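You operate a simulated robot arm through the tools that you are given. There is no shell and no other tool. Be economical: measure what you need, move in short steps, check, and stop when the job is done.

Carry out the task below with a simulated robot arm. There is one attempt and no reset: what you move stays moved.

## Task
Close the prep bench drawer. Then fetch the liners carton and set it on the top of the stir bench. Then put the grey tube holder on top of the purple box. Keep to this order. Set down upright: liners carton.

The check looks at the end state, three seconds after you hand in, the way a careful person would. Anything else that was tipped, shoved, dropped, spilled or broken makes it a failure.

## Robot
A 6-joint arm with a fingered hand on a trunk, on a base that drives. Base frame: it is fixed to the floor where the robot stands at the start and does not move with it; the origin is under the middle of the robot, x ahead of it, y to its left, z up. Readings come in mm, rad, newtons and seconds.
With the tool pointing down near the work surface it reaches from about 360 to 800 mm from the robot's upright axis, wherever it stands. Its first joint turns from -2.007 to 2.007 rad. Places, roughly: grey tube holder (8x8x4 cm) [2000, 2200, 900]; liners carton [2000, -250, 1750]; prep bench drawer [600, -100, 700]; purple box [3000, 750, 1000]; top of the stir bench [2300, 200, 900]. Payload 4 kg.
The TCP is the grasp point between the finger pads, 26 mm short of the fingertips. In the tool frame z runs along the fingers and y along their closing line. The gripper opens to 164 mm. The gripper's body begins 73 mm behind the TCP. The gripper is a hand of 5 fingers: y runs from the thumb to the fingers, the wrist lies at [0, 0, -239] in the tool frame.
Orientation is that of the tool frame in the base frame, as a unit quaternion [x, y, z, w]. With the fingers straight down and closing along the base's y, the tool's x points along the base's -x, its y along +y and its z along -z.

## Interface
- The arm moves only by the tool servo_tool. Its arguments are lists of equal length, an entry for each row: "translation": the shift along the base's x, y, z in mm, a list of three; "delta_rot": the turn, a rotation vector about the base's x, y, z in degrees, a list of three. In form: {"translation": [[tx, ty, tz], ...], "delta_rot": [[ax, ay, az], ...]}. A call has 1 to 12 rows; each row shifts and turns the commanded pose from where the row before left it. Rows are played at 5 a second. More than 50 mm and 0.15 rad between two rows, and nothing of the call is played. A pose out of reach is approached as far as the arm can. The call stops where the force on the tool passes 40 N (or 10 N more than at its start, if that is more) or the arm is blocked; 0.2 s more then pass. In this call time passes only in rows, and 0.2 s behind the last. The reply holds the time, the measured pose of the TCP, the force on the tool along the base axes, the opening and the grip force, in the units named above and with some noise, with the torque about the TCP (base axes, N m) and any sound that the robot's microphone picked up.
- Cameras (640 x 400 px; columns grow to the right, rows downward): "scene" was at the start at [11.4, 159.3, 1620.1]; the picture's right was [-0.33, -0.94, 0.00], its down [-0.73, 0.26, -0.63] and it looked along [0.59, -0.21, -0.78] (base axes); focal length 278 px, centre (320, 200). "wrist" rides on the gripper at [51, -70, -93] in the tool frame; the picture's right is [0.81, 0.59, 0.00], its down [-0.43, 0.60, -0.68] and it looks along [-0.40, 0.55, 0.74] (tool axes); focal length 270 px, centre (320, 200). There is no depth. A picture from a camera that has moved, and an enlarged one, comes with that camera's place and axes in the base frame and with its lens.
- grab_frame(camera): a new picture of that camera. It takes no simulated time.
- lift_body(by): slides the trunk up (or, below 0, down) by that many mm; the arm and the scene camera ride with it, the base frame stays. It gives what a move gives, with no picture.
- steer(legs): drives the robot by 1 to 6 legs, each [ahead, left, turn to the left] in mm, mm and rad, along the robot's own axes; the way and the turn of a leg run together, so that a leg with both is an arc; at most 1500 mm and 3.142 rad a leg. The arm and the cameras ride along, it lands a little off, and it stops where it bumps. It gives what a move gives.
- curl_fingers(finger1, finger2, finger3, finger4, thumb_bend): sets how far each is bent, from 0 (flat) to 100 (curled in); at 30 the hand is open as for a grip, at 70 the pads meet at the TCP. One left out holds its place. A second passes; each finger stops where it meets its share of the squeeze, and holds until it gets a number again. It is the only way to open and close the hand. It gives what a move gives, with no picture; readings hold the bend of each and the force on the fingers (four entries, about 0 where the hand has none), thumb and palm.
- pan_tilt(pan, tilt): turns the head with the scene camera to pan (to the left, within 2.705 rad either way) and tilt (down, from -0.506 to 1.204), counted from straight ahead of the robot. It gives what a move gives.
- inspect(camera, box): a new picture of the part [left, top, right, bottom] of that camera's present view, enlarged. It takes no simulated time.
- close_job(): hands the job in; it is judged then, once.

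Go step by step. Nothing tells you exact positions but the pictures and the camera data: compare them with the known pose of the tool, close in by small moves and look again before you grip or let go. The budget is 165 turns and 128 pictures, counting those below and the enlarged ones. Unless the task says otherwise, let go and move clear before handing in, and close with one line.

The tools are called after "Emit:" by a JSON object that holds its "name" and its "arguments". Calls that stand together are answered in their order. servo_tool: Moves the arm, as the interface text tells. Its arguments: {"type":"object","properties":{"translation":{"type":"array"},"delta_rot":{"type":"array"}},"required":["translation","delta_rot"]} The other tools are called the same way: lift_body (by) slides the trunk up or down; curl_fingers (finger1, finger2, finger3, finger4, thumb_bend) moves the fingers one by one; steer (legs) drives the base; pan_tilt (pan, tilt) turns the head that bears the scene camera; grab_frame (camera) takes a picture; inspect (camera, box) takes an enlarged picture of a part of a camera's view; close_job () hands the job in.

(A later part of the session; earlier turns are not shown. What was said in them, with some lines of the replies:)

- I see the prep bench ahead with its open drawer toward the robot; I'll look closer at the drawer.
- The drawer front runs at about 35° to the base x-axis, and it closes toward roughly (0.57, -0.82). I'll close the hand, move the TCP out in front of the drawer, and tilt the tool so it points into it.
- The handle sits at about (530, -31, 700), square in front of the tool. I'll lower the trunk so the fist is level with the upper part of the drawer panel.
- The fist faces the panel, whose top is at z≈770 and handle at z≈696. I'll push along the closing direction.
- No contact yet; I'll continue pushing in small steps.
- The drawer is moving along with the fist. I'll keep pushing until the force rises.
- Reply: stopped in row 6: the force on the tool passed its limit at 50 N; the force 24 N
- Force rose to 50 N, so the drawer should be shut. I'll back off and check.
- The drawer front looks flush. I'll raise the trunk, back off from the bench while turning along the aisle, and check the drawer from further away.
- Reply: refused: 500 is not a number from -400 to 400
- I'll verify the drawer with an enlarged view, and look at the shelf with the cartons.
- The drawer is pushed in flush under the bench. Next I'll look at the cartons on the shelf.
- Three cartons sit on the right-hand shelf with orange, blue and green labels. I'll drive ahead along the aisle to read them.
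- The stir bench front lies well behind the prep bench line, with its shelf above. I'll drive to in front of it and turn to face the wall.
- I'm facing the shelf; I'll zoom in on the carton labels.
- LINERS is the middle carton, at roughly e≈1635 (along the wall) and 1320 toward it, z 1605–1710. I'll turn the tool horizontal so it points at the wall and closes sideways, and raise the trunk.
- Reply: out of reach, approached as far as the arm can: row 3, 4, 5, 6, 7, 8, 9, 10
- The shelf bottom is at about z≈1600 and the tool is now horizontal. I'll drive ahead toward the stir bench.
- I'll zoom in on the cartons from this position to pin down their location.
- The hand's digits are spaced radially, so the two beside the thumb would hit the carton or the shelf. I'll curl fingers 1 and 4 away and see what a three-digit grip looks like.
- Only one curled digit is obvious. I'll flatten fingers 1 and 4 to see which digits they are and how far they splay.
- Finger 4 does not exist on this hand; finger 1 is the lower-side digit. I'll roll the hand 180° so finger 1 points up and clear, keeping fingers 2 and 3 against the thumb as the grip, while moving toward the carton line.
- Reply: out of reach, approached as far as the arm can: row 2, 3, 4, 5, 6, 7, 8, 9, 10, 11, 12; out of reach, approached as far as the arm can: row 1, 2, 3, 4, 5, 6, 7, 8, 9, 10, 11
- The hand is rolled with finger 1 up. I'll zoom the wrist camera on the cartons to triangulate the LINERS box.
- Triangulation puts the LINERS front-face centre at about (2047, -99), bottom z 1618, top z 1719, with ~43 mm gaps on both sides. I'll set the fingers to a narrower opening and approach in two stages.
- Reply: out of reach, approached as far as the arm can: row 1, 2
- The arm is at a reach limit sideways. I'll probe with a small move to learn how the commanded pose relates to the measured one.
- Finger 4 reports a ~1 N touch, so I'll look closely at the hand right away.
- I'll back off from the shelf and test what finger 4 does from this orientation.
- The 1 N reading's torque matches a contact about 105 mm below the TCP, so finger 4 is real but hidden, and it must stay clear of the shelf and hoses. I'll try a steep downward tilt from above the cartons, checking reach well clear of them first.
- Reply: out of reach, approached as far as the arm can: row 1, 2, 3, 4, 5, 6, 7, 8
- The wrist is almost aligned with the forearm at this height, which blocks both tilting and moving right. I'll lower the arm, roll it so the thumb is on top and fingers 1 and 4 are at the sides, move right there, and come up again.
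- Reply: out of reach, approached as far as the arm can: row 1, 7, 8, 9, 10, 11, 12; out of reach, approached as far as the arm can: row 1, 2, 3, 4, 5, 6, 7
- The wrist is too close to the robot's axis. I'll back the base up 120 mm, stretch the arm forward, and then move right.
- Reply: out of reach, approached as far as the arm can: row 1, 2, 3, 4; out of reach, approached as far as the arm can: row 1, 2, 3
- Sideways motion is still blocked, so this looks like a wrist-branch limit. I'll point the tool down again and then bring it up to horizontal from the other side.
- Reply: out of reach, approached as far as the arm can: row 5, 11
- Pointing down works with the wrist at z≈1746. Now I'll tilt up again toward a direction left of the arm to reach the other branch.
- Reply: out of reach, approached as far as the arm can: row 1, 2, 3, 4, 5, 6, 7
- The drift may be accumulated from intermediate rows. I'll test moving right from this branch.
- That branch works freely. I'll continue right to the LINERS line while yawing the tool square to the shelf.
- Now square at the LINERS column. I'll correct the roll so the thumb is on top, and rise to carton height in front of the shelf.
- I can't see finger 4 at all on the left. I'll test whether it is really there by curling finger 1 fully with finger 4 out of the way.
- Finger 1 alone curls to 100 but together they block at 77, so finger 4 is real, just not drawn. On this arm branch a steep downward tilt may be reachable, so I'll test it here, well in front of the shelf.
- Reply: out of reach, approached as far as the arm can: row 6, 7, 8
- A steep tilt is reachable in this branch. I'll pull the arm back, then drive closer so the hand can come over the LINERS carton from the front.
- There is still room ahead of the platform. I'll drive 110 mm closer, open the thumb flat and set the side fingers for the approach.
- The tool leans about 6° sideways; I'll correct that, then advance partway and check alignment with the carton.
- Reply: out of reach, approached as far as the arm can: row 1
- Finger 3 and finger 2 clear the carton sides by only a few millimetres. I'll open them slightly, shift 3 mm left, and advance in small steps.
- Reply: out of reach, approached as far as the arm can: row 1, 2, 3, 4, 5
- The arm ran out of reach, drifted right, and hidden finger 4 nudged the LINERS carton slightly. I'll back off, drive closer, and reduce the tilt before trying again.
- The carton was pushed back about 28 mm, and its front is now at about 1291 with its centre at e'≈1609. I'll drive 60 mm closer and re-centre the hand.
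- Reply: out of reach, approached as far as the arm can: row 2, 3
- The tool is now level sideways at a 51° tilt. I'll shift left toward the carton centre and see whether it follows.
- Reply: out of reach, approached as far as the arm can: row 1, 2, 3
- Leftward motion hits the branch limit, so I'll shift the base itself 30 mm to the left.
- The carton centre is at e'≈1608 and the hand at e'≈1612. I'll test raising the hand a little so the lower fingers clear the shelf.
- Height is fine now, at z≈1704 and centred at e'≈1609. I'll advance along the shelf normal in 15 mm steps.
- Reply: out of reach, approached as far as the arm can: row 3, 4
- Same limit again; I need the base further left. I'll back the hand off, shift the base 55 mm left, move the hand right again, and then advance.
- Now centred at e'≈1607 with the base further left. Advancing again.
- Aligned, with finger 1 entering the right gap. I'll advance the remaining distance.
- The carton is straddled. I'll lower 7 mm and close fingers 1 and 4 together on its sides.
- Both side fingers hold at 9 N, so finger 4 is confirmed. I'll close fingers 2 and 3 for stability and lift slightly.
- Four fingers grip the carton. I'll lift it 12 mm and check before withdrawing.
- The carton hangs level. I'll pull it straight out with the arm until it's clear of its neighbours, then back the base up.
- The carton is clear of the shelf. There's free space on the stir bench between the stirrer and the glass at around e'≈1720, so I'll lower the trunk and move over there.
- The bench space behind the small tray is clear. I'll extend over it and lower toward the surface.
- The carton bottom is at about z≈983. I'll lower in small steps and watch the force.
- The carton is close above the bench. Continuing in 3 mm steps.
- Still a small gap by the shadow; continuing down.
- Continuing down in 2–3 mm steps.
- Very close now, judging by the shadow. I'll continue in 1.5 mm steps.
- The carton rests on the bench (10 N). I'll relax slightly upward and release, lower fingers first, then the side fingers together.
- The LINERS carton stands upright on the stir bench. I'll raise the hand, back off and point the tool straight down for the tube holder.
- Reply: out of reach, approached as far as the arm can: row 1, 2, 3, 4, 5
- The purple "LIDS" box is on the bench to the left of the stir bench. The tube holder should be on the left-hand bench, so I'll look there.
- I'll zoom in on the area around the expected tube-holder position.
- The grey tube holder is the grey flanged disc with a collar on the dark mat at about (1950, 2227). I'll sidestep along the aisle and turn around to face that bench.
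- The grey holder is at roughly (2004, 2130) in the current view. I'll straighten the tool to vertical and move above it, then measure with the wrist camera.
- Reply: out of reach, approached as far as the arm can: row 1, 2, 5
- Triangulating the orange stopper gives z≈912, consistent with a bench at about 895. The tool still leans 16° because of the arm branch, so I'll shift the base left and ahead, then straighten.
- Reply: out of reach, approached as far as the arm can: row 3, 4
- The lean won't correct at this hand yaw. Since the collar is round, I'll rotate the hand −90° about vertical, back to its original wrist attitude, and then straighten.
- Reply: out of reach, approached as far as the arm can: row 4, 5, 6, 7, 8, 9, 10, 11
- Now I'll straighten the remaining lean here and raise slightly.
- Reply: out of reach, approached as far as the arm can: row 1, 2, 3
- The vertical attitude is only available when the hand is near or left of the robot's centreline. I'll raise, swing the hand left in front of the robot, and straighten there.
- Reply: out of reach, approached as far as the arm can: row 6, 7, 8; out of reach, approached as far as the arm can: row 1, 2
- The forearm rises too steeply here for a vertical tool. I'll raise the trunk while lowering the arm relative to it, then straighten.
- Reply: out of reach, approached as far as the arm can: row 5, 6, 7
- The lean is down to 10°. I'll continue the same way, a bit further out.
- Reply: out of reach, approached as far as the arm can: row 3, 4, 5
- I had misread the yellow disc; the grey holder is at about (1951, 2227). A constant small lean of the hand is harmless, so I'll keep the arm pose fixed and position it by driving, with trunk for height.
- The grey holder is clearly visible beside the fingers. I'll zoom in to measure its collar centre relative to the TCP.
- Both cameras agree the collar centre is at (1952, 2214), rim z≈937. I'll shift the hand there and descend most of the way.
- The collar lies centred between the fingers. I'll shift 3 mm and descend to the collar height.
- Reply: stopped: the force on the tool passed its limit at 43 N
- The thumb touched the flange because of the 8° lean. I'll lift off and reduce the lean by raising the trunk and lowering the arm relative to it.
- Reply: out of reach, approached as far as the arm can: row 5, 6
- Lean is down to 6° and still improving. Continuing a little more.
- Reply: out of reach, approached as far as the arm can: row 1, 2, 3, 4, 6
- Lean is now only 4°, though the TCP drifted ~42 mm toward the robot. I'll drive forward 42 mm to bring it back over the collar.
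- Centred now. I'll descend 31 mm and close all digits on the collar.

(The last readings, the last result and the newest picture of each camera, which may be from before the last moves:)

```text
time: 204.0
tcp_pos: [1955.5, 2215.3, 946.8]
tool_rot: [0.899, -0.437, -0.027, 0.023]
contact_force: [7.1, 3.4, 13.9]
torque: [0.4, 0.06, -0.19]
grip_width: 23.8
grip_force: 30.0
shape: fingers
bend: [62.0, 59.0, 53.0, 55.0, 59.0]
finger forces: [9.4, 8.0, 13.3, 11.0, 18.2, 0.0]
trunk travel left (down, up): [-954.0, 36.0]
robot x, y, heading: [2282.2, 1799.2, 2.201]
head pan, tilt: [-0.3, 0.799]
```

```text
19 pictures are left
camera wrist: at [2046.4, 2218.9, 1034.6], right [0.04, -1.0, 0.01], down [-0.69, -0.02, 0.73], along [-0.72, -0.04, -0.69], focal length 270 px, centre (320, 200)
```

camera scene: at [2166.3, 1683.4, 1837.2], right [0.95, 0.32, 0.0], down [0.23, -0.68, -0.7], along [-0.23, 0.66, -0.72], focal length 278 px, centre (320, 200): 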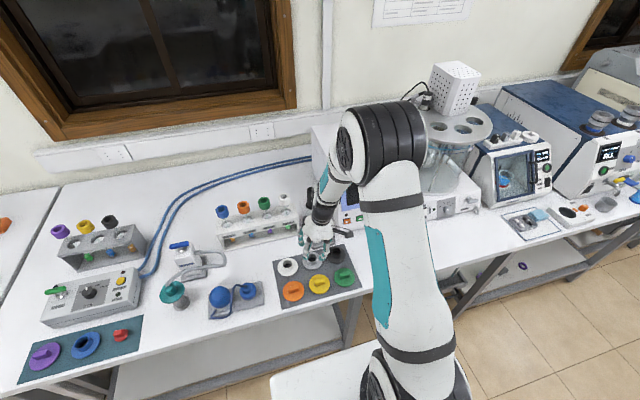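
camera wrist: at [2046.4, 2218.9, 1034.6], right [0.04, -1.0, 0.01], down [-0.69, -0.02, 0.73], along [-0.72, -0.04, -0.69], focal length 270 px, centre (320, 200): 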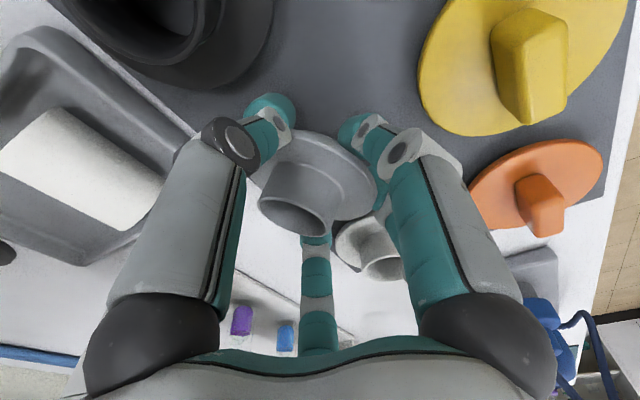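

Fingers 3 and 4 came down at the flange edge and tilted the holder. I'll open, lift, and look before re-approaching with a tighter finger circle.

Emit:
{"name": "curl_fingers", "arguments": {"finger1": 52, "finger2": 52, "finger3": 50, "finger4": 50, "thumb_bend": 52}}

Emit:
{"name": "lift_body", "arguments": {"by": 36}}

Emit:
{"name": "curl_fingers", "arguments": {"finger1": 58, "finger2": 58, "finger3": 58, "finger4": 58, "thumb_bend": 58}}

Emit:
{"name": "grab_frame", "arguments": {"camera": "wrist"}}

Emit:
{"name": "inspect", "arguments": {"camera": "scene", "box": [240, 180, 380, 300]}}

```text
time: 205.0
tcp_pos: [1955.4, 2215.4, 945.8]
tool_rot: [0.899, -0.437, -0.026, 0.023]
contact_force: [0.6, -0.4, 0.1]
torque: [0.01, -0.02, 0.04]
grip_width: 37.1
grip_force: 0.0
shape: fingers
bend: [52.0, 52.0, 50.0, 50.0, 52.0]
finger forces: [0.0, 0.1, 0.0, 0.0, 0.0, 0.0]
trunk travel left (down, up): [-954.0, 36.0]
robot x, y, heading: [2280.4, 1798.4, 2.204]
head pan, tilt: [-0.3, 0.799]
```

```text
time: 205.8
tcp_pos: [1954.5, 2214.9, 980.8]
tool_rot: [0.899, -0.436, -0.026, 0.023]
contact_force: [-0.4, 0.6, 0.0]
torque: [0.03, -0.02, -0.01]
grip_width: 36.8
grip_force: 0.2
shape: fingers
bend: [52.0, 52.0, 50.0, 50.0, 52.0]
finger forces: [0.2, 0.0, 0.0, 0.0, 0.0, 0.0]
trunk travel left (down, up): [-990.0, 0.0]
robot x, y, heading: [2282.4, 1800.7, 2.2]
head pan, tilt: [-0.3, 0.799]
```

```text
time: 206.8
tcp_pos: [1953.8, 2214.9, 981.5]
tool_rot: [0.899, -0.438, -0.026, 0.022]
contact_force: [1.6, 0.4, 0.1]
torque: [-0.02, -0.01, 0.02]
grip_width: 25.8
grip_force: 0.1
shape: fingers
bend: [57.0, 57.0, 57.0, 57.0, 57.0]
finger forces: [0.0, 0.0, 0.1, 0.0, 0.1, 0.0]
trunk travel left (down, up): [-990.0, 0.0]
robot x, y, heading: [2281.6, 1801.8, 2.199]
head pan, tilt: [-0.3, 0.799]
```

```text
18 pictures are left
camera wrist: at [2045.2, 2218.9, 1069.5], right [0.04, -1.0, 0.01], down [-0.69, -0.02, 0.72], along [-0.72, -0.04, -0.69], focal length 270 px, centre (320, 200)
```

wrist: 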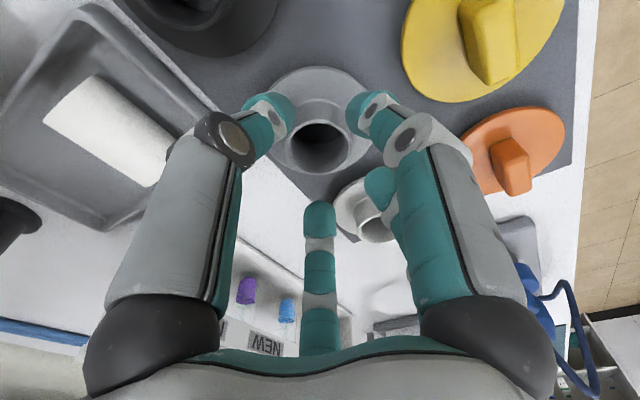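

```text
3.33 times, centred on (310, 240) of scene
camera zoom: at [2140.6, 1717.0, 1942.2], right [0.95, 0.33, 0.0], down [0.23, -0.68, -0.7], along [-0.23, 0.66, -0.72], focal length 926 px, centre (353, 67)
```

zoom: 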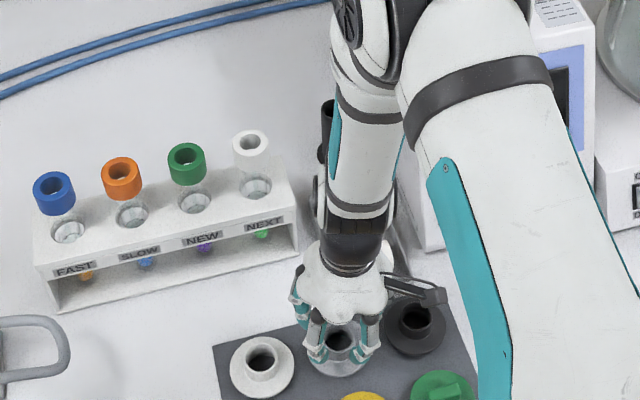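

The holder settled flat again, and the fingers now form a tighter circle inside its flange. I'll descend 31 mm, just above the flange.

Emit:
{"name": "lift_body", "arguments": {"by": -31}}

Emit:
{"name": "grab_frame", "arguments": {"camera": "wrist"}}

```text
time: 207.6
tcp_pos: [1953.9, 2215.9, 953.3]
tool_rot: [0.899, -0.437, -0.027, 0.022]
contact_force: [4.1, 0.0, 21.4]
torque: [0.32, -0.53, -0.08]
grip_width: 25.5
grip_force: 10.4
shape: fingers
bend: [57.0, 57.0, 57.0, 57.0, 57.0]
finger forces: [4.7, 0.1, 0.0, 4.9, 11.7, 0.0]
trunk travel left (down, up): [-959.0, 31.0]
robot x, y, heading: [2282.4, 1801.3, 2.2]
head pan, tilt: [-0.3, 0.799]
```

```text
16 pictures are left
camera wrist: at [2045.4, 2219.3, 1039.8], right [0.04, -1.0, 0.01], down [-0.69, -0.02, 0.73], along [-0.73, -0.04, -0.69], focal length 270 px, centre (320, 200)
```

wrist: 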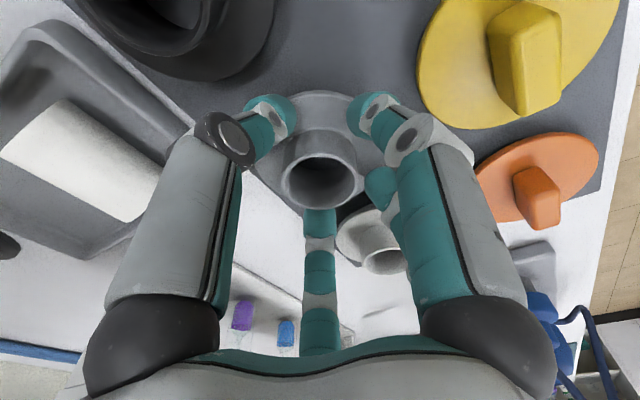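

The fingertips are standing on the flange. I'll lift 3 mm to unload them and close on the collar.

Emit:
{"name": "lift_body", "arguments": {"by": 4}}

Emit:
{"name": "curl_fingers", "arguments": {"finger1": 72, "finger2": 72, "finger3": 72, "finger4": 72, "thumb_bend": 72}}

Emit:
{"name": "grab_frame", "arguments": {"camera": "wrist"}}

```text
time: 208.1
tcp_pos: [1955.4, 2215.0, 954.1]
tool_rot: [0.899, -0.437, -0.026, 0.022]
contact_force: [0.3, -0.5, -0.4]
torque: [0.04, -0.01, -0.02]
grip_width: 25.1
grip_force: 0.0
shape: fingers
bend: [57.0, 57.0, 57.0, 57.0, 57.0]
finger forces: [0.0, 0.0, 0.0, 0.0, 0.1, 0.0]
trunk travel left (down, up): [-963.0, 27.0]
robot x, y, heading: [2278.2, 1798.6, 2.199]
head pan, tilt: [-0.3, 0.799]
```

```text
time: 209.1
tcp_pos: [1954.1, 2215.8, 954.4]
tool_rot: [0.899, -0.437, -0.025, 0.022]
contact_force: [0.5, -0.1, -0.3]
torque: [-0.01, 0.0, 0.0]
grip_width: 12.0
grip_force: 25.9
shape: fingers
bend: [63.0, 62.0, 62.0, 62.0, 64.0]
finger forces: [8.3, 9.7, 10.6, 9.1, 12.9, 0.0]
trunk travel left (down, up): [-963.0, 27.0]
robot x, y, heading: [2281.4, 1801.6, 2.201]
head pan, tilt: [-0.3, 0.799]
```

```text
15 pictures are left
camera wrist: at [2045.2, 2218.9, 1042.5], right [0.04, -1.0, 0.01], down [-0.69, -0.02, 0.72], along [-0.72, -0.04, -0.69], focal length 270 px, centre (320, 200)
```

wrist: 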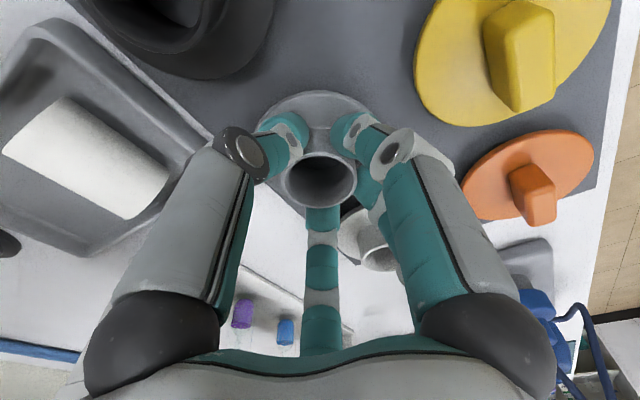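

All five digits hold the collar evenly (~10 N each). I'll lift it, first with the trunk and then a little with the arm.

Emit:
{"name": "lift_body", "arguments": {"by": 27}}

Emit:
{"name": "servo_tool", "arguments": {"translation": [[0, 0, 10], [0, 0, 10], [0, 0, 10], [0, 0, 10], [0, 0, 10]], "delta_rot": [[0, 0, 0], [0, 0, 0], [0, 0, 0], [0, 0, 0], [0, 0, 0]]}}

Emit:
{"name": "grab_frame", "arguments": {"camera": "wrist"}}

```text
time: 209.8
tcp_pos: [1954.2, 2214.6, 982.5]
tool_rot: [0.898, -0.438, -0.026, 0.021]
contact_force: [0.7, -0.2, -1.1]
torque: [-0.03, 0.01, 0.01]
grip_width: 11.9
grip_force: 25.8
shape: fingers
bend: [63.0, 62.0, 62.0, 62.0, 64.0]
finger forces: [8.4, 9.8, 10.6, 9.1, 13.0, 0.1]
trunk travel left (down, up): [-990.0, 0.0]
robot x, y, heading: [2283.1, 1801.3, 2.203]
head pan, tilt: [-0.3, 0.799]
```

```text
time: 211.1
tcp_pos: [1955.5, 2212.1, 1030.2]
tool_rot: [0.899, -0.437, -0.032, 0.025]
contact_force: [-0.1, 0.1, 0.6]
torque: [-0.05, 0.0, 0.01]
grip_width: 12.1
grip_force: 25.0
shape: fingers
bend: [63.0, 62.0, 62.0, 62.0, 64.0]
finger forces: [8.4, 9.8, 10.6, 9.1, 13.0, 0.0]
out of reach, approached as far as the arm can: row 5
trunk travel left (down, up): [-990.0, 0.0]
robot x, y, heading: [2280.5, 1798.9, 2.203]
head pan, tilt: [-0.3, 0.799]
```

```text
14 pictures are left
camera wrist: at [2048.2, 2216.5, 1117.2], right [0.04, -1.0, 0.02], down [-0.68, -0.01, 0.73], along [-0.73, -0.04, -0.68], focal length 270 px, centre (320, 200)
```

wrist: 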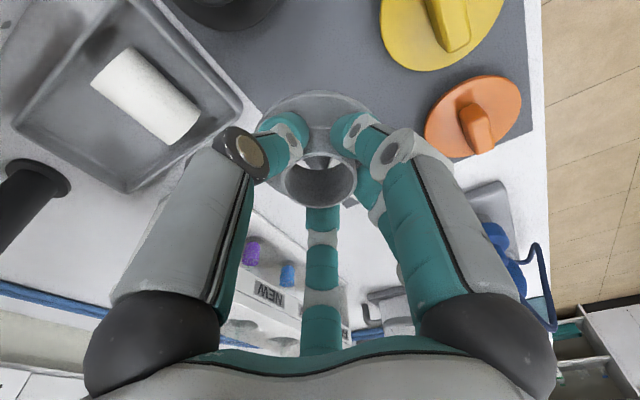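

The holder is held level and clear. I'll back into the aisle centre and turn around toward the purple box.

Emit:
{"name": "steer", "arguments": {"legs": [[-215, 0, 0], [0, 0, 1.57], [0, 0, 1.57]]}}

Emit:
{"name": "pan_tilt", "arguments": {"pan": 0.0, "tilt": 0.65}}

Emit:
{"name": "grab_frame", "arguments": {"camera": "scene"}}

```text
time: 220.4
tcp_pos: [2744.8, 1219.2, 1030.1]
tool_rot: [0.427, 0.904, 0.026, 0.03]
contact_force: [-0.1, 0.3, -0.5]
torque: [0.01, -0.02, -0.02]
grip_width: 11.4
grip_force: 24.2
shape: fingers
bend: [63.0, 62.0, 62.0, 62.0, 64.0]
finger forces: [7.6, 9.3, 10.6, 8.9, 12.9, 0.1]
trunk travel left (down, up): [-990.0, 0.0]
robot x, y, heading: [2411.0, 1622.5, -0.919]
head pan, tilt: [-0.3, 0.799]
```

```text
time: 221.2
tcp_pos: [2743.2, 1218.9, 1029.8]
tool_rot: [0.427, 0.903, 0.026, 0.031]
contact_force: [-0.5, 0.6, -2.0]
torque: [-0.01, 0.03, -0.03]
grip_width: 11.3
grip_force: 24.2
shape: fingers
bend: [63.0, 62.0, 62.0, 62.0, 64.0]
finger forces: [7.5, 9.2, 10.4, 8.9, 12.9, 0.1]
trunk travel left (down, up): [-990.0, 0.0]
robot x, y, heading: [2412.4, 1627.9, -0.914]
head pan, tilt: [0.0, 0.649]
```

```text
13 pictures are left
camera scene: at [2573.4, 1714.9, 1954.7], right [-0.79, -0.61, 0.0], down [-0.37, 0.48, -0.8], along [0.48, -0.63, -0.6], focal length 278 px, centre (320, 200)
```

scene: 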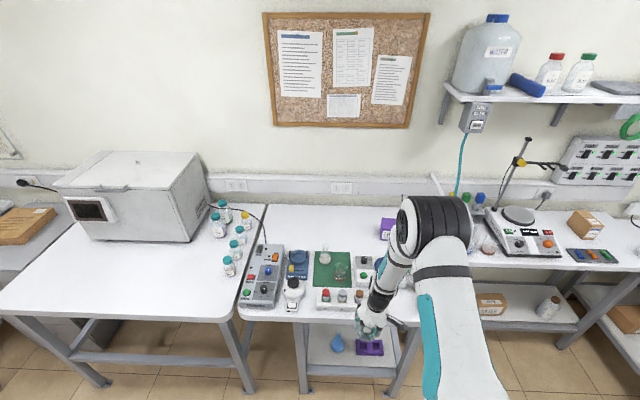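

The LINERS carton still stands on the stir bench. I'll zoom in on the purple box and the things in front of it to plan the height.

Emit:
{"name": "inspect", "arguments": {"camera": "scene", "box": [300, 190, 440, 330]}}

Emit:
{"name": "servo_tool", "arguments": {"translation": [[0, 0, 12], [0, 0, 12], [0, 0, 12], [0, 0, 12], [0, 0, 12]], "delta_rot": [[0, 0, 0], [0, 0, 0], [0, 0, 0], [0, 0, 0], [0, 0, 0]]}}

```text
2.86 times, centred on (370, 260) of scene
camera zoom: at [2573.4, 1714.9, 1954.7], right [-0.79, -0.61, 0.0], down [-0.37, 0.48, -0.8], along [0.48, -0.63, -0.6], focal length 794 px, centre (177, 29)
```

zoom: 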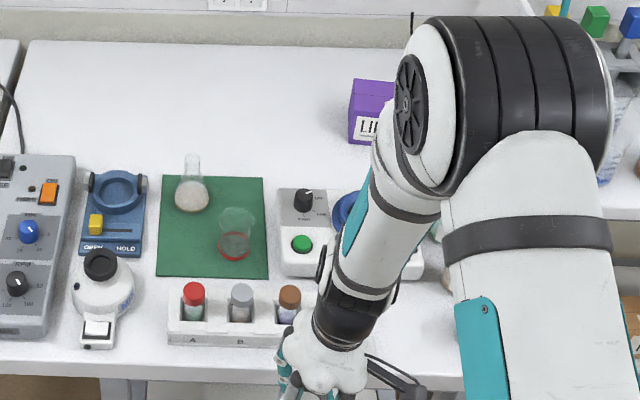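

```text
time: 222.4
tcp_pos: [2740.2, 1223.2, 1085.1]
tool_rot: [0.426, 0.903, 0.031, 0.037]
contact_force: [0.6, 0.7, -0.9]
torque: [0.0, 0.0, -0.02]
grip_width: 11.5
grip_force: 24.2
shape: fingers
bend: [63.0, 62.0, 62.0, 62.0, 64.0]
finger forces: [7.6, 9.2, 10.5, 8.9, 12.8, 0.0]
out of reach, approached as far as the arm can: row 4, 5
trunk travel left (down, up): [-990.0, 0.0]
robot x, y, heading: [2410.6, 1627.4, -0.917]
head pan, tilt: [0.0, 0.649]
```

The purple box top is at z≈981, centred near e'≈2766, n'≈1181. I'll line up laterally with the box and square my heading, staying in the aisle first.

Emit:
{"name": "steer", "arguments": {"legs": [[0, 0, -0.037], [0, -180, 0]]}}

Emit:
{"name": "pan_tilt", "arguments": {"pan": -0.1, "tilt": 0.75}}

Emit:
{"name": "grab_frame", "arguments": {"camera": "scene"}}

```text
time: 224.3
tcp_pos: [2577.0, 1106.9, 1084.6]
tool_rot: [0.443, 0.895, 0.031, 0.037]
contact_force: [-0.3, -0.8, -0.4]
torque: [-0.02, -0.03, -0.02]
grip_width: 11.5
grip_force: 24.8
shape: fingers
bend: [63.0, 62.0, 62.0, 62.0, 64.0]
finger forces: [7.6, 9.1, 10.6, 8.9, 13.0, 0.1]
trunk travel left (down, up): [-990.0, 0.0]
robot x, y, heading: [2264.2, 1523.3, -0.96]
head pan, tilt: [0.0, 0.649]
```

```text
time: 225.0
tcp_pos: [2577.7, 1107.7, 1084.3]
tool_rot: [0.444, 0.895, 0.031, 0.037]
contact_force: [0.3, 0.4, -0.5]
torque: [-0.01, -0.02, 0.01]
grip_width: 11.5
grip_force: 24.1
shape: fingers
bend: [63.0, 62.0, 62.0, 62.0, 64.0]
finger forces: [7.6, 9.2, 10.5, 9.0, 12.8, 0.1]
trunk travel left (down, up): [-990.0, 0.0]
robot x, y, heading: [2260.2, 1521.2, -0.954]
head pan, tilt: [-0.099, 0.75]
```

```text
11 pictures are left
camera scene: at [2419.6, 1602.7, 1946.2], right [-0.87, -0.49, 0.0], down [-0.34, 0.59, -0.73], along [0.36, -0.64, -0.68], focal length 278 px, centre (320, 200)
```

scene: 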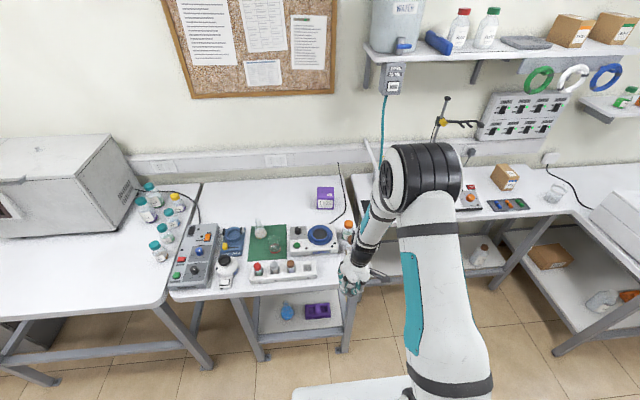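

The box is fully visible now. One zoom to pin down its top.

Emit:
{"name": "inspect", "arguments": {"camera": "scene", "box": [290, 165, 380, 245]}}

```text
5.00 times, centred on (335, 205) of scene
camera zoom: at [2419.6, 1602.7, 1946.2], right [-0.87, -0.49, 0.0], down [-0.34, 0.59, -0.73], along [0.36, -0.64, -0.68], focal length 1389 px, centre (245, 175)
```

zoom: 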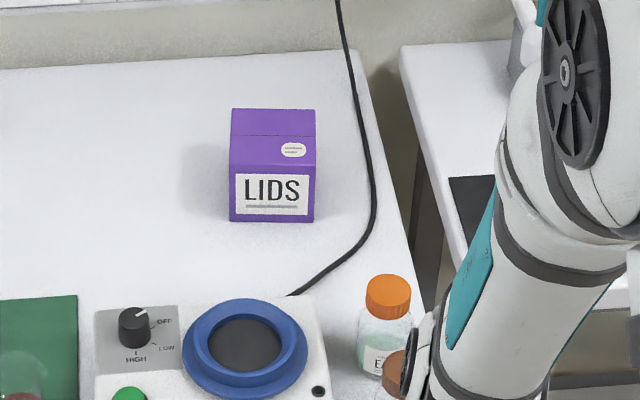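

The box's top centre is at about (2937, 631), z≈976. I'll drive up to the bench, stopping short of its front.

Emit:
{"name": "steer", "arguments": {"legs": [[285, 15, 0]]}}

Emit:
{"name": "servo_tool", "arguments": {"translation": [[17.3, -24.5, 0], [17.3, -24.5, 0], [17.3, -24.5, 0], [17.3, -24.5, 0]], "delta_rot": [[0, 0, 0], [0, 0, 0], [0, 0, 0], [0, 0, 0]]}}

```text
time: 226.9
tcp_pos: [2752.9, 886.9, 1084.3]
tool_rot: [0.442, 0.896, 0.031, 0.037]
contact_force: [-0.3, 0.0, -1.0]
torque: [-0.03, 0.01, -0.02]
grip_width: 11.6
grip_force: 24.5
shape: fingers
bend: [63.0, 62.0, 62.0, 62.0, 64.0]
finger forces: [7.5, 9.3, 10.6, 8.9, 12.8, 0.1]
trunk travel left (down, up): [-990.0, 0.0]
robot x, y, heading: [2437.2, 1299.4, -0.954]
head pan, tilt: [-0.099, 0.75]
```

```text
time: 227.9
tcp_pos: [2804.4, 809.5, 1067.2]
tool_rot: [0.441, 0.895, 0.045, 0.052]
contact_force: [0.2, -0.2, -2.1]
torque: [0.02, 0.0, -0.01]
grip_width: 11.5
grip_force: 24.3
shape: fingers
bend: [63.0, 62.0, 62.0, 62.0, 64.0]
finger forces: [7.7, 9.2, 10.6, 9.0, 12.9, 0.0]
out of reach, approached as far as the arm can: row 1, 2, 3, 4
trunk travel left (down, up): [-990.0, 0.0]
robot x, y, heading: [2435.4, 1299.7, -0.953]
head pan, tilt: [-0.099, 0.75]
```

The hand leans a few degrees more as it extends, but the height is sufficient. I'll continue extending toward the box.

Emit:
{"name": "servo_tool", "arguments": {"translation": [[17.3, -24.5, 8], [17.3, -24.5, 8], [17.3, -24.5, 8], [17.3, -24.5, 8]], "delta_rot": [[0, 0, 0], [0, 0, 0], [0, 0, 0], [0, 0, 0]]}}

Emit:
{"name": "grab_frame", "arguments": {"camera": "scene"}}

```text
time: 228.9
tcp_pos: [2852.2, 739.8, 1081.2]
tool_rot: [0.44, 0.894, 0.058, 0.07]
contact_force: [0.8, -0.4, -1.2]
torque: [0.02, 0.01, 0.03]
grip_width: 11.5
grip_force: 24.3
shape: fingers
bend: [63.0, 62.0, 62.0, 62.0, 64.0]
finger forces: [7.8, 9.2, 10.6, 8.8, 12.9, 0.1]
out of reach, approached as far as the arm can: row 1, 2, 3, 4
trunk travel left (down, up): [-990.0, 0.0]
robot x, y, heading: [2432.9, 1297.5, -0.949]
head pan, tilt: [-0.099, 0.75]
```

```text
9 pictures are left
camera scene: at [2593.5, 1382.2, 1946.2], right [-0.87, -0.5, 0.0], down [-0.34, 0.59, -0.73], along [0.36, -0.63, -0.68], focal length 278 px, centre (320, 200)
```

scene: 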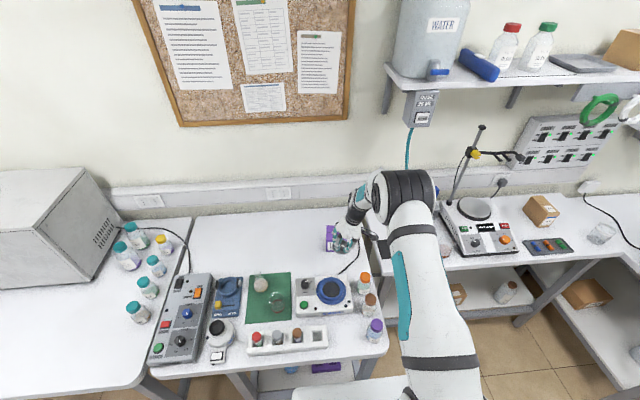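

Reach is holding up well. I'll continue to directly above the box.

Emit:
{"name": "servo_tool", "arguments": {"translation": [[20, -25, 3], [20, -25, 3], [20, -25, 3], [20, -25, 3]], "delta_rot": [[0, 0, 0], [0, 0, 0], [0, 0, 0], [0, 0, 0]]}}

```text
time: 229.9
tcp_pos: [2905.7, 675.7, 1080.9]
tool_rot: [0.439, 0.891, 0.075, 0.087]
contact_force: [-0.4, 0.0, -0.9]
torque: [0.01, -0.02, -0.02]
grip_width: 11.7
grip_force: 24.4
shape: fingers
bend: [63.0, 62.0, 62.0, 62.0, 64.0]
finger forces: [7.6, 9.2, 10.7, 8.8, 12.9, 0.0]
out of reach, approached as far as the arm can: row 1, 2, 3, 4
trunk travel left (down, up): [-990.0, 0.0]
robot x, y, heading: [2436.2, 1298.6, -0.952]
head pan, tilt: [-0.099, 0.75]
```

55 mm remain; continuing with smaller rows.

Emit:
{"name": "servo_tool", "arguments": {"translation": [[17, -25, 2], [17, -25, 2]], "delta_rot": [[0, 0, 0], [0, 0, 0]]}}

Emit:
{"name": "grab_frame", "arguments": {"camera": "wrist"}}

Emit:
{"name": "inspect", "arguments": {"camera": "scene", "box": [290, 150, 390, 270]}}

```text
time: 230.5
tcp_pos: [2922.1, 650.6, 1085.3]
tool_rot: [0.438, 0.89, 0.081, 0.096]
contact_force: [-1.0, -0.1, -0.2]
torque: [-0.01, 0.0, -0.03]
grip_width: 11.2
grip_force: 24.9
shape: fingers
bend: [63.0, 62.0, 62.0, 62.0, 64.0]
finger forces: [7.7, 9.2, 10.6, 8.9, 12.8, 0.0]
out of reach, approached as far as the arm can: row 1, 2
trunk travel left (down, up): [-990.0, 0.0]
robot x, y, heading: [2437.4, 1304.5, -0.951]
head pan, tilt: [-0.099, 0.75]
```

```text
8 pictures are left
camera wrist: at [2815.2, 643.1, 1155.5], right [-0.03, 1.0, 0.05], down [0.55, -0.03, 0.83], along [0.83, 0.06, -0.55], focal length 270 px, centre (320, 200)
```

wrist: 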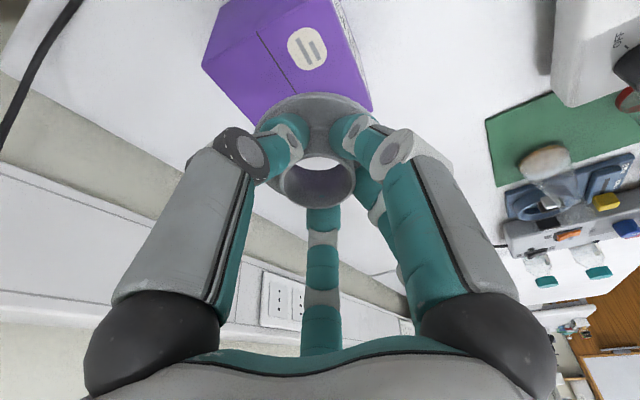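

```text
3.33 times, centred on (340, 210) of scene
camera zoom: at [2593.0, 1383.0, 1946.2], right [-0.87, -0.5, 0.0], down [-0.34, 0.59, -0.73], along [0.36, -0.63, -0.68], focal length 926 px, centre (253, 167)
```

zoom: 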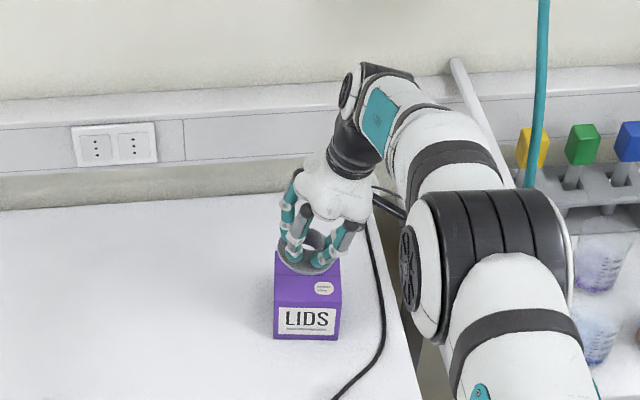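

The holder is over the box, within ~20 mm of centre. I'll nudge the last bit and lower with the trunk.

Emit:
{"name": "servo_tool", "arguments": {"translation": [[6, -22, 0]], "delta_rot": [[0, 0, 0]]}}

Emit:
{"name": "lift_body", "arguments": {"by": -36}}

Emit:
{"name": "inspect", "arguments": {"camera": "scene", "box": [300, 170, 380, 260]}}

```text
time: 230.9
tcp_pos: [2915.2, 645.3, 1085.3]
tool_rot: [0.439, 0.89, 0.081, 0.097]
contact_force: [-0.6, 0.9, -0.6]
torque: [-0.02, 0.05, 0.03]
grip_width: 11.6
grip_force: 25.0
shape: fingers
bend: [63.0, 62.0, 62.0, 62.0, 64.0]
finger forces: [7.6, 9.3, 10.6, 9.0, 12.7, 0.0]
out of reach, approached as far as the arm can: row 1
trunk travel left (down, up): [-990.0, 0.0]
robot x, y, heading: [2434.0, 1300.4, -0.952]
head pan, tilt: [-0.099, 0.75]
```

```text
time: 231.7
tcp_pos: [2917.0, 646.6, 1049.8]
tool_rot: [0.439, 0.89, 0.081, 0.097]
contact_force: [1.0, -0.6, 0.1]
torque: [-0.01, 0.0, -0.01]
grip_width: 11.3
grip_force: 24.7
shape: fingers
bend: [63.0, 62.0, 62.0, 62.0, 64.0]
finger forces: [7.7, 9.2, 10.7, 8.8, 12.7, 0.1]
trunk travel left (down, up): [-954.0, 36.0]
robot x, y, heading: [2437.5, 1302.0, -0.95]
head pan, tilt: [-0.099, 0.75]
```

```text
4.44 times, centred on (340, 215) of scene
camera zoom: at [2593.0, 1383.0, 1910.1], right [-0.87, -0.5, 0.0], down [-0.34, 0.59, -0.73], along [0.36, -0.63, -0.68], focal length 1235 px, centre (231, 133)
```

zoom: 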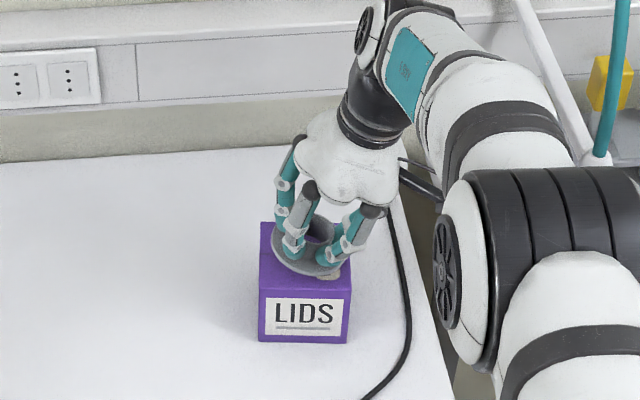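

The flange sits nicely over the box top. Lowering in small trunk steps until contact.

Emit:
{"name": "lift_body", "arguments": {"by": -8}}

Emit:
{"name": "lift_body", "arguments": {"by": -4}}

```text
time: 232.3
tcp_pos: [2916.7, 646.0, 1041.2]
tool_rot: [0.438, 0.89, 0.081, 0.097]
contact_force: [-0.3, -0.3, -0.2]
torque: [0.01, 0.0, -0.02]
grip_width: 11.4
grip_force: 24.7
shape: fingers
bend: [63.0, 62.0, 62.0, 62.0, 64.0]
finger forces: [7.7, 9.1, 10.6, 8.8, 12.8, 0.1]
trunk travel left (down, up): [-946.0, 44.0]
robot x, y, heading: [2436.5, 1298.3, -0.951]
head pan, tilt: [-0.099, 0.75]
```

```text
time: 232.8
tcp_pos: [2917.2, 645.7, 1037.8]
tool_rot: [0.439, 0.89, 0.08, 0.098]
contact_force: [0.8, 0.0, 3.7]
torque: [0.0, 0.03, 0.0]
grip_width: 11.2
grip_force: 26.0
shape: fingers
bend: [63.0, 62.0, 61.0, 62.0, 64.0]
finger forces: [8.1, 10.5, 11.1, 9.3, 13.5, 0.0]
trunk travel left (down, up): [-942.0, 48.0]
robot x, y, heading: [2434.8, 1296.4, -0.947]
head pan, tilt: [-0.099, 0.75]
```

First contact at TCP z≈1038. I'll press a few more millimetres so the holder levels onto the box.

Emit:
{"name": "lift_body", "arguments": {"by": -3}}

Emit:
{"name": "lift_body", "arguments": {"by": -3}}

Emit:
{"name": "inspect", "arguments": {"camera": "scene", "box": [300, 170, 380, 260]}}

```text
time: 233.4
tcp_pos: [2916.2, 646.7, 1035.1]
tool_rot: [0.439, 0.889, 0.08, 0.098]
contact_force: [0.9, -0.8, 10.6]
torque: [-0.14, 0.08, 0.0]
grip_width: 10.9
grip_force: 27.8
shape: fingers
bend: [64.0, 62.0, 61.0, 62.0, 64.0]
finger forces: [8.5, 11.6, 11.6, 9.8, 15.6, 0.0]
trunk travel left (down, up): [-939.0, 51.0]
robot x, y, heading: [2433.4, 1298.4, -0.949]
head pan, tilt: [-0.099, 0.75]
```

```text
time: 233.9
tcp_pos: [2916.6, 645.8, 1035.5]
tool_rot: [0.439, 0.89, 0.079, 0.098]
contact_force: [0.4, -2.4, 24.2]
torque: [-0.29, 0.22, 0.02]
grip_width: 10.4
grip_force: 35.6
shape: fingers
bend: [64.0, 61.0, 60.0, 62.0, 66.0]
finger forces: [8.2, 12.3, 12.3, 9.6, 27.5, 0.1]
trunk travel left (down, up): [-936.0, 54.0]
robot x, y, heading: [2436.9, 1297.3, -0.946]
head pan, tilt: [-0.099, 0.75]
```

```text
4.44 times, centred on (340, 215) of scene
camera zoom: at [2591.2, 1385.5, 1892.4], right [-0.87, -0.5, 0.0], down [-0.34, 0.59, -0.73], along [0.36, -0.64, -0.68], focal length 1235 px, centre (231, 133)
```

zoom: 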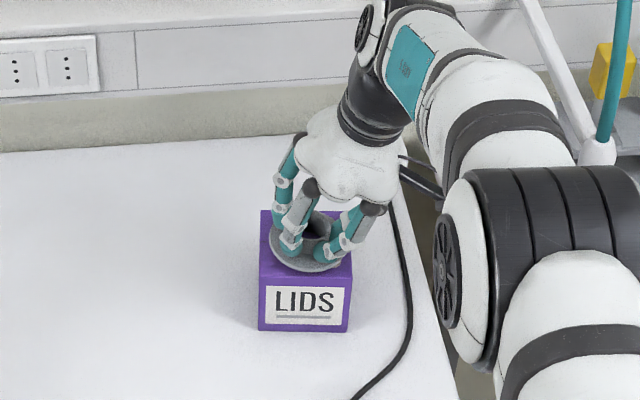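

It's seated. I'll relieve the pressure and open all digits evenly.

Emit:
{"name": "lift_body", "arguments": {"by": 4}}

Emit:
{"name": "curl_fingers", "arguments": {"finger1": 57, "finger2": 57, "finger3": 57, "finger4": 57, "thumb_bend": 57}}

Emit:
{"name": "inspect", "arguments": {"camera": "scene", "box": [300, 170, 380, 260]}}

```text
time: 234.4
tcp_pos: [2915.8, 646.2, 1035.4]
tool_rot: [0.438, 0.89, 0.081, 0.097]
contact_force: [2.5, -3.5, 14.0]
torque: [-0.27, 0.04, -0.01]
grip_width: 10.3
grip_force: 30.2
shape: fingers
bend: [64.0, 61.0, 60.0, 62.0, 66.0]
finger forces: [7.9, 10.5, 11.2, 10.8, 19.9, 0.0]
trunk travel left (down, up): [-940.0, 50.0]
robot x, y, heading: [2433.0, 1294.4, -0.954]
head pan, tilt: [-0.099, 0.75]
```

```text
time: 235.4
tcp_pos: [2915.8, 647.3, 1037.7]
tool_rot: [0.439, 0.889, 0.08, 0.097]
contact_force: [-1.4, 0.6, 16.4]
torque: [-0.15, 0.28, -0.03]
grip_width: 22.6
grip_force: 7.9
shape: fingers
bend: [56.0, 56.0, 56.0, 57.0, 59.0]
finger forces: [0.1, 0.9, 0.0, 1.1, 13.8, 0.0]
trunk travel left (down, up): [-940.0, 50.0]
robot x, y, heading: [2436.3, 1303.5, -0.953]
head pan, tilt: [-0.099, 0.75]
```

```text
4.44 times, centred on (340, 215) of scene
camera zoom: at [2591.4, 1385.2, 1896.2], right [-0.87, -0.5, 0.0], down [-0.34, 0.59, -0.73], along [0.36, -0.64, -0.68], focal length 1235 px, centre (231, 133)
```

zoom: 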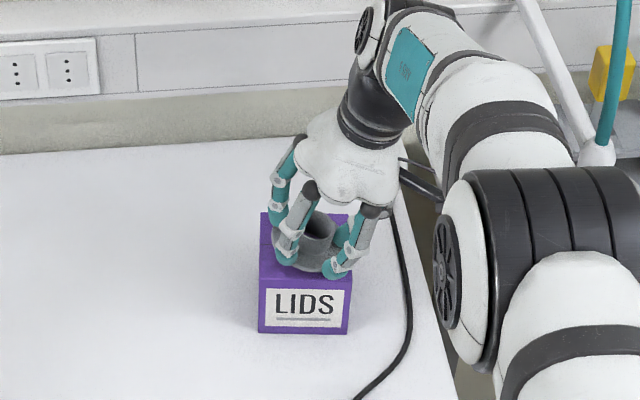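

The holder stands flat on the box and the fingers are off the collar. I'll raise straight up and check.

Emit:
{"name": "lift_body", "arguments": {"by": 50}}

Emit:
{"name": "servo_tool", "arguments": {"translation": [[0, 0, 12], [0, 0, 12], [-10, 14, 8], [-14, 20, 8]], "delta_rot": [[0, 0, 0], [0, 0, 0], [0, 0, 0], [0, 0, 0]]}}

Emit:
{"name": "inspect", "arguments": {"camera": "scene", "box": [290, 150, 390, 270]}}

```text
time: 236.3
tcp_pos: [2916.2, 645.3, 1085.9]
tool_rot: [0.439, 0.889, 0.081, 0.096]
contact_force: [0.5, -0.6, -0.1]
torque: [0.02, 0.0, -0.01]
grip_width: 26.9
grip_force: 0.0
shape: fingers
bend: [56.0, 56.0, 56.0, 56.0, 56.0]
finger forces: [0.0, 0.1, 0.0, 0.0, 0.1, 0.1]
trunk travel left (down, up): [-990.0, 0.0]
robot x, y, heading: [2439.1, 1300.5, -0.952]
head pan, tilt: [-0.099, 0.75]
```

```text
time: 237.3
tcp_pos: [2892.1, 680.8, 1124.4]
tool_rot: [0.439, 0.89, 0.081, 0.096]
contact_force: [-0.6, -0.4, -0.3]
torque: [0.0, -0.01, 0.02]
grip_width: 27.1
grip_force: 0.0
shape: fingers
bend: [56.0, 56.0, 56.0, 56.0, 56.0]
finger forces: [0.0, 0.0, 0.0, 0.0, 0.0, 0.0]
trunk travel left (down, up): [-990.0, 0.0]
robot x, y, heading: [2435.8, 1297.3, -0.958]
head pan, tilt: [-0.099, 0.75]
```

```text
3.33 times, centred on (340, 210) of scene
camera zoom: at [2592.5, 1384.0, 1946.1], right [-0.87, -0.5, 0.0], down [-0.34, 0.59, -0.73], along [0.36, -0.64, -0.68], focal length 926 px, centre (253, 167)
```

zoom: 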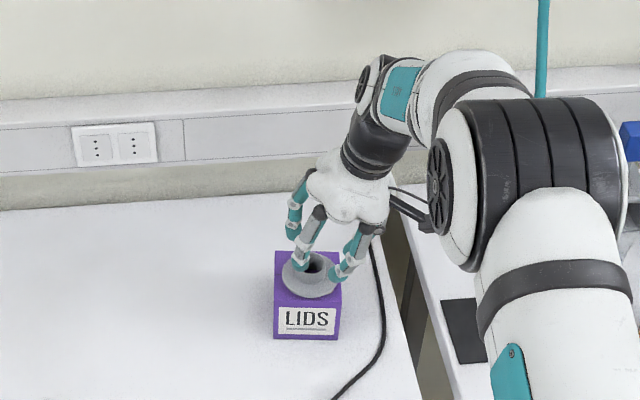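

The grey holder rests on the purple box. I'll back away and do a final check.

Emit:
{"name": "steer", "arguments": {"legs": [[-320, 0, 0]]}}

Emit:
{"name": "pan_tilt", "arguments": {"pan": -0.25, "tilt": 0.6}}

Emit:
{"name": "grab_frame", "arguments": {"camera": "scene"}}

Emit:
{"name": "pan_tilt", "arguments": {"pan": -1.2, "tilt": 0.45}}

Emit:
{"name": "grab_frame", "arguments": {"camera": "scene"}}

```text
time: 239.5
tcp_pos: [2703.3, 939.3, 1124.9]
tool_rot: [0.442, 0.888, 0.08, 0.097]
contact_force: [-0.5, -0.3, 0.5]
torque: [-0.03, 0.0, 0.0]
grip_width: 27.1
grip_force: 0.1
shape: fingers
bend: [56.0, 56.0, 56.0, 56.0, 56.0]
finger forces: [0.0, 0.1, 0.0, 0.1, 0.0, 0.1]
trunk travel left (down, up): [-990.0, 0.0]
robot x, y, heading: [2253.8, 1558.9, -0.959]
head pan, tilt: [-0.099, 0.75]
```

```text
time: 240.2
tcp_pos: [2702.7, 939.6, 1123.4]
tool_rot: [0.442, 0.888, 0.081, 0.097]
contact_force: [-0.3, 0.9, 0.2]
torque: [0.0, 0.0, 0.02]
grip_width: 27.1
grip_force: 0.0
shape: fingers
bend: [56.0, 56.0, 56.0, 56.0, 56.0]
finger forces: [0.1, 0.1, 0.0, 0.1, 0.0, 0.1]
trunk travel left (down, up): [-990.0, 0.0]
robot x, y, heading: [2247.7, 1560.8, -0.96]
head pan, tilt: [-0.25, 0.6]
```

```text
2 pictures are left
camera scene: at [2398.6, 1633.8, 1959.0], right [-0.93, -0.36, 0.0], down [-0.2, 0.53, -0.82], along [0.29, -0.77, -0.57], focal length 278 px, centre (320, 200)
```

scene: 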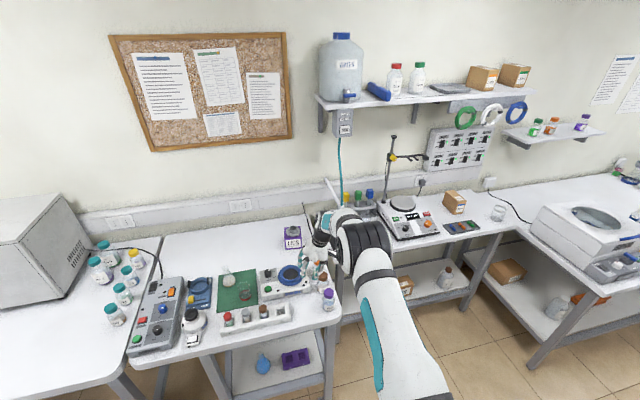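

```text
time: 241.4
tcp_pos: [2702.9, 940.0, 1123.1]
tool_rot: [0.442, 0.888, 0.081, 0.097]
contact_force: [0.4, -0.2, 0.7]
torque: [-0.02, -0.02, -0.01]
grip_width: 27.0
grip_force: 0.2
shape: fingers
bend: [56.0, 56.0, 56.0, 56.0, 56.0]
finger forces: [0.0, 0.0, 0.0, 0.0, 0.0, 0.1]
trunk travel left (down, up): [-990.0, 0.0]
robot x, y, heading: [2250.5, 1563.4, -0.953]
head pan, tilt: [-1.201, 0.45]
```

```text
1 pictures are left
camera scene: at [2316.0, 1640.1, 1972.6], right [-0.83, 0.55, 0.0], down [0.24, 0.36, -0.9], along [-0.5, -0.75, -0.44], focal length 278 px, centre (320, 200)
```

scene: 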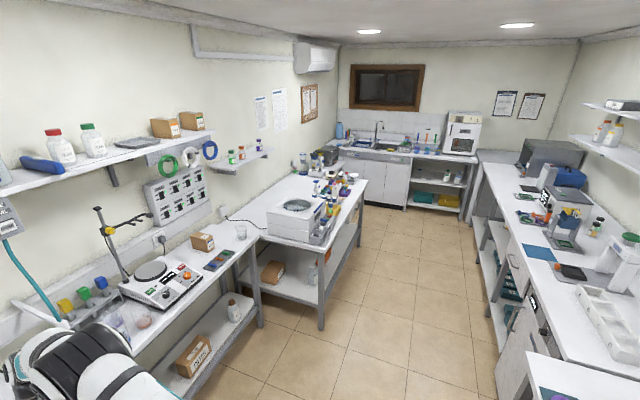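

The drawer isn't protruding, the LINERS carton stands upright, and the shelf is tidy. I'll use the last picture on the tube holder.

Emit:
{"name": "pan_tilt", "arguments": {"pan": -0.25, "tilt": 0.6}}

Emit:
{"name": "inspect", "arguments": {"camera": "scene", "box": [260, 200, 330, 260]}}

```text
time: 242.6
tcp_pos: [2703.4, 940.2, 1123.7]
tool_rot: [0.442, 0.888, 0.08, 0.097]
contact_force: [0.1, 1.0, 0.8]
torque: [0.0, -0.02, 0.0]
grip_width: 27.0
grip_force: 0.1
shape: fingers
bend: [56.0, 56.0, 56.0, 56.0, 56.0]
finger forces: [0.0, 0.1, 0.0, 0.1, 0.0, 0.1]
trunk travel left (down, up): [-990.0, 0.0]
robot x, y, heading: [2249.4, 1563.9, -0.962]
head pan, tilt: [-0.25, 0.6]
```

```text
6.67 times, centred on (295, 230) of scene
camera zoom: at [2398.3, 1634.0, 1959.1], right [-0.93, -0.36, 0.0], down [-0.2, 0.53, -0.83], along [0.29, -0.77, -0.56], focal length 1852 px, centre (487, 0)
```

zoom: 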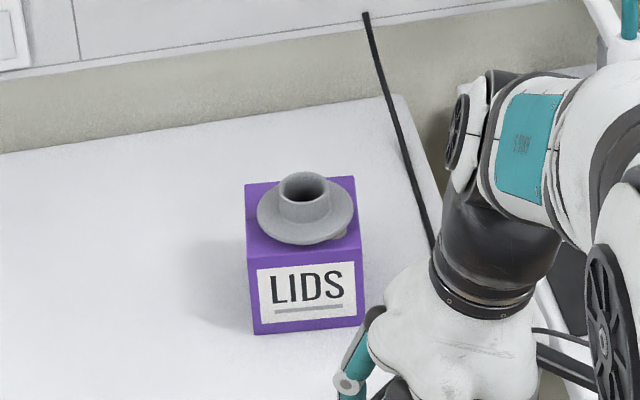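

The grey tube holder stands flat and stable on the purple LIDS box, and the hand is clear of everything. All three steps were done in order, so I'm handing in.

Emit:
{"name": "close_job", "arguments": {}}

```text
The job is handed in.
```

All three steps were done in order and handed in: the prep bench drawer is closed, the liners carton stands upright on the stir bench, and the grey tube holder sits flat on the purple box.
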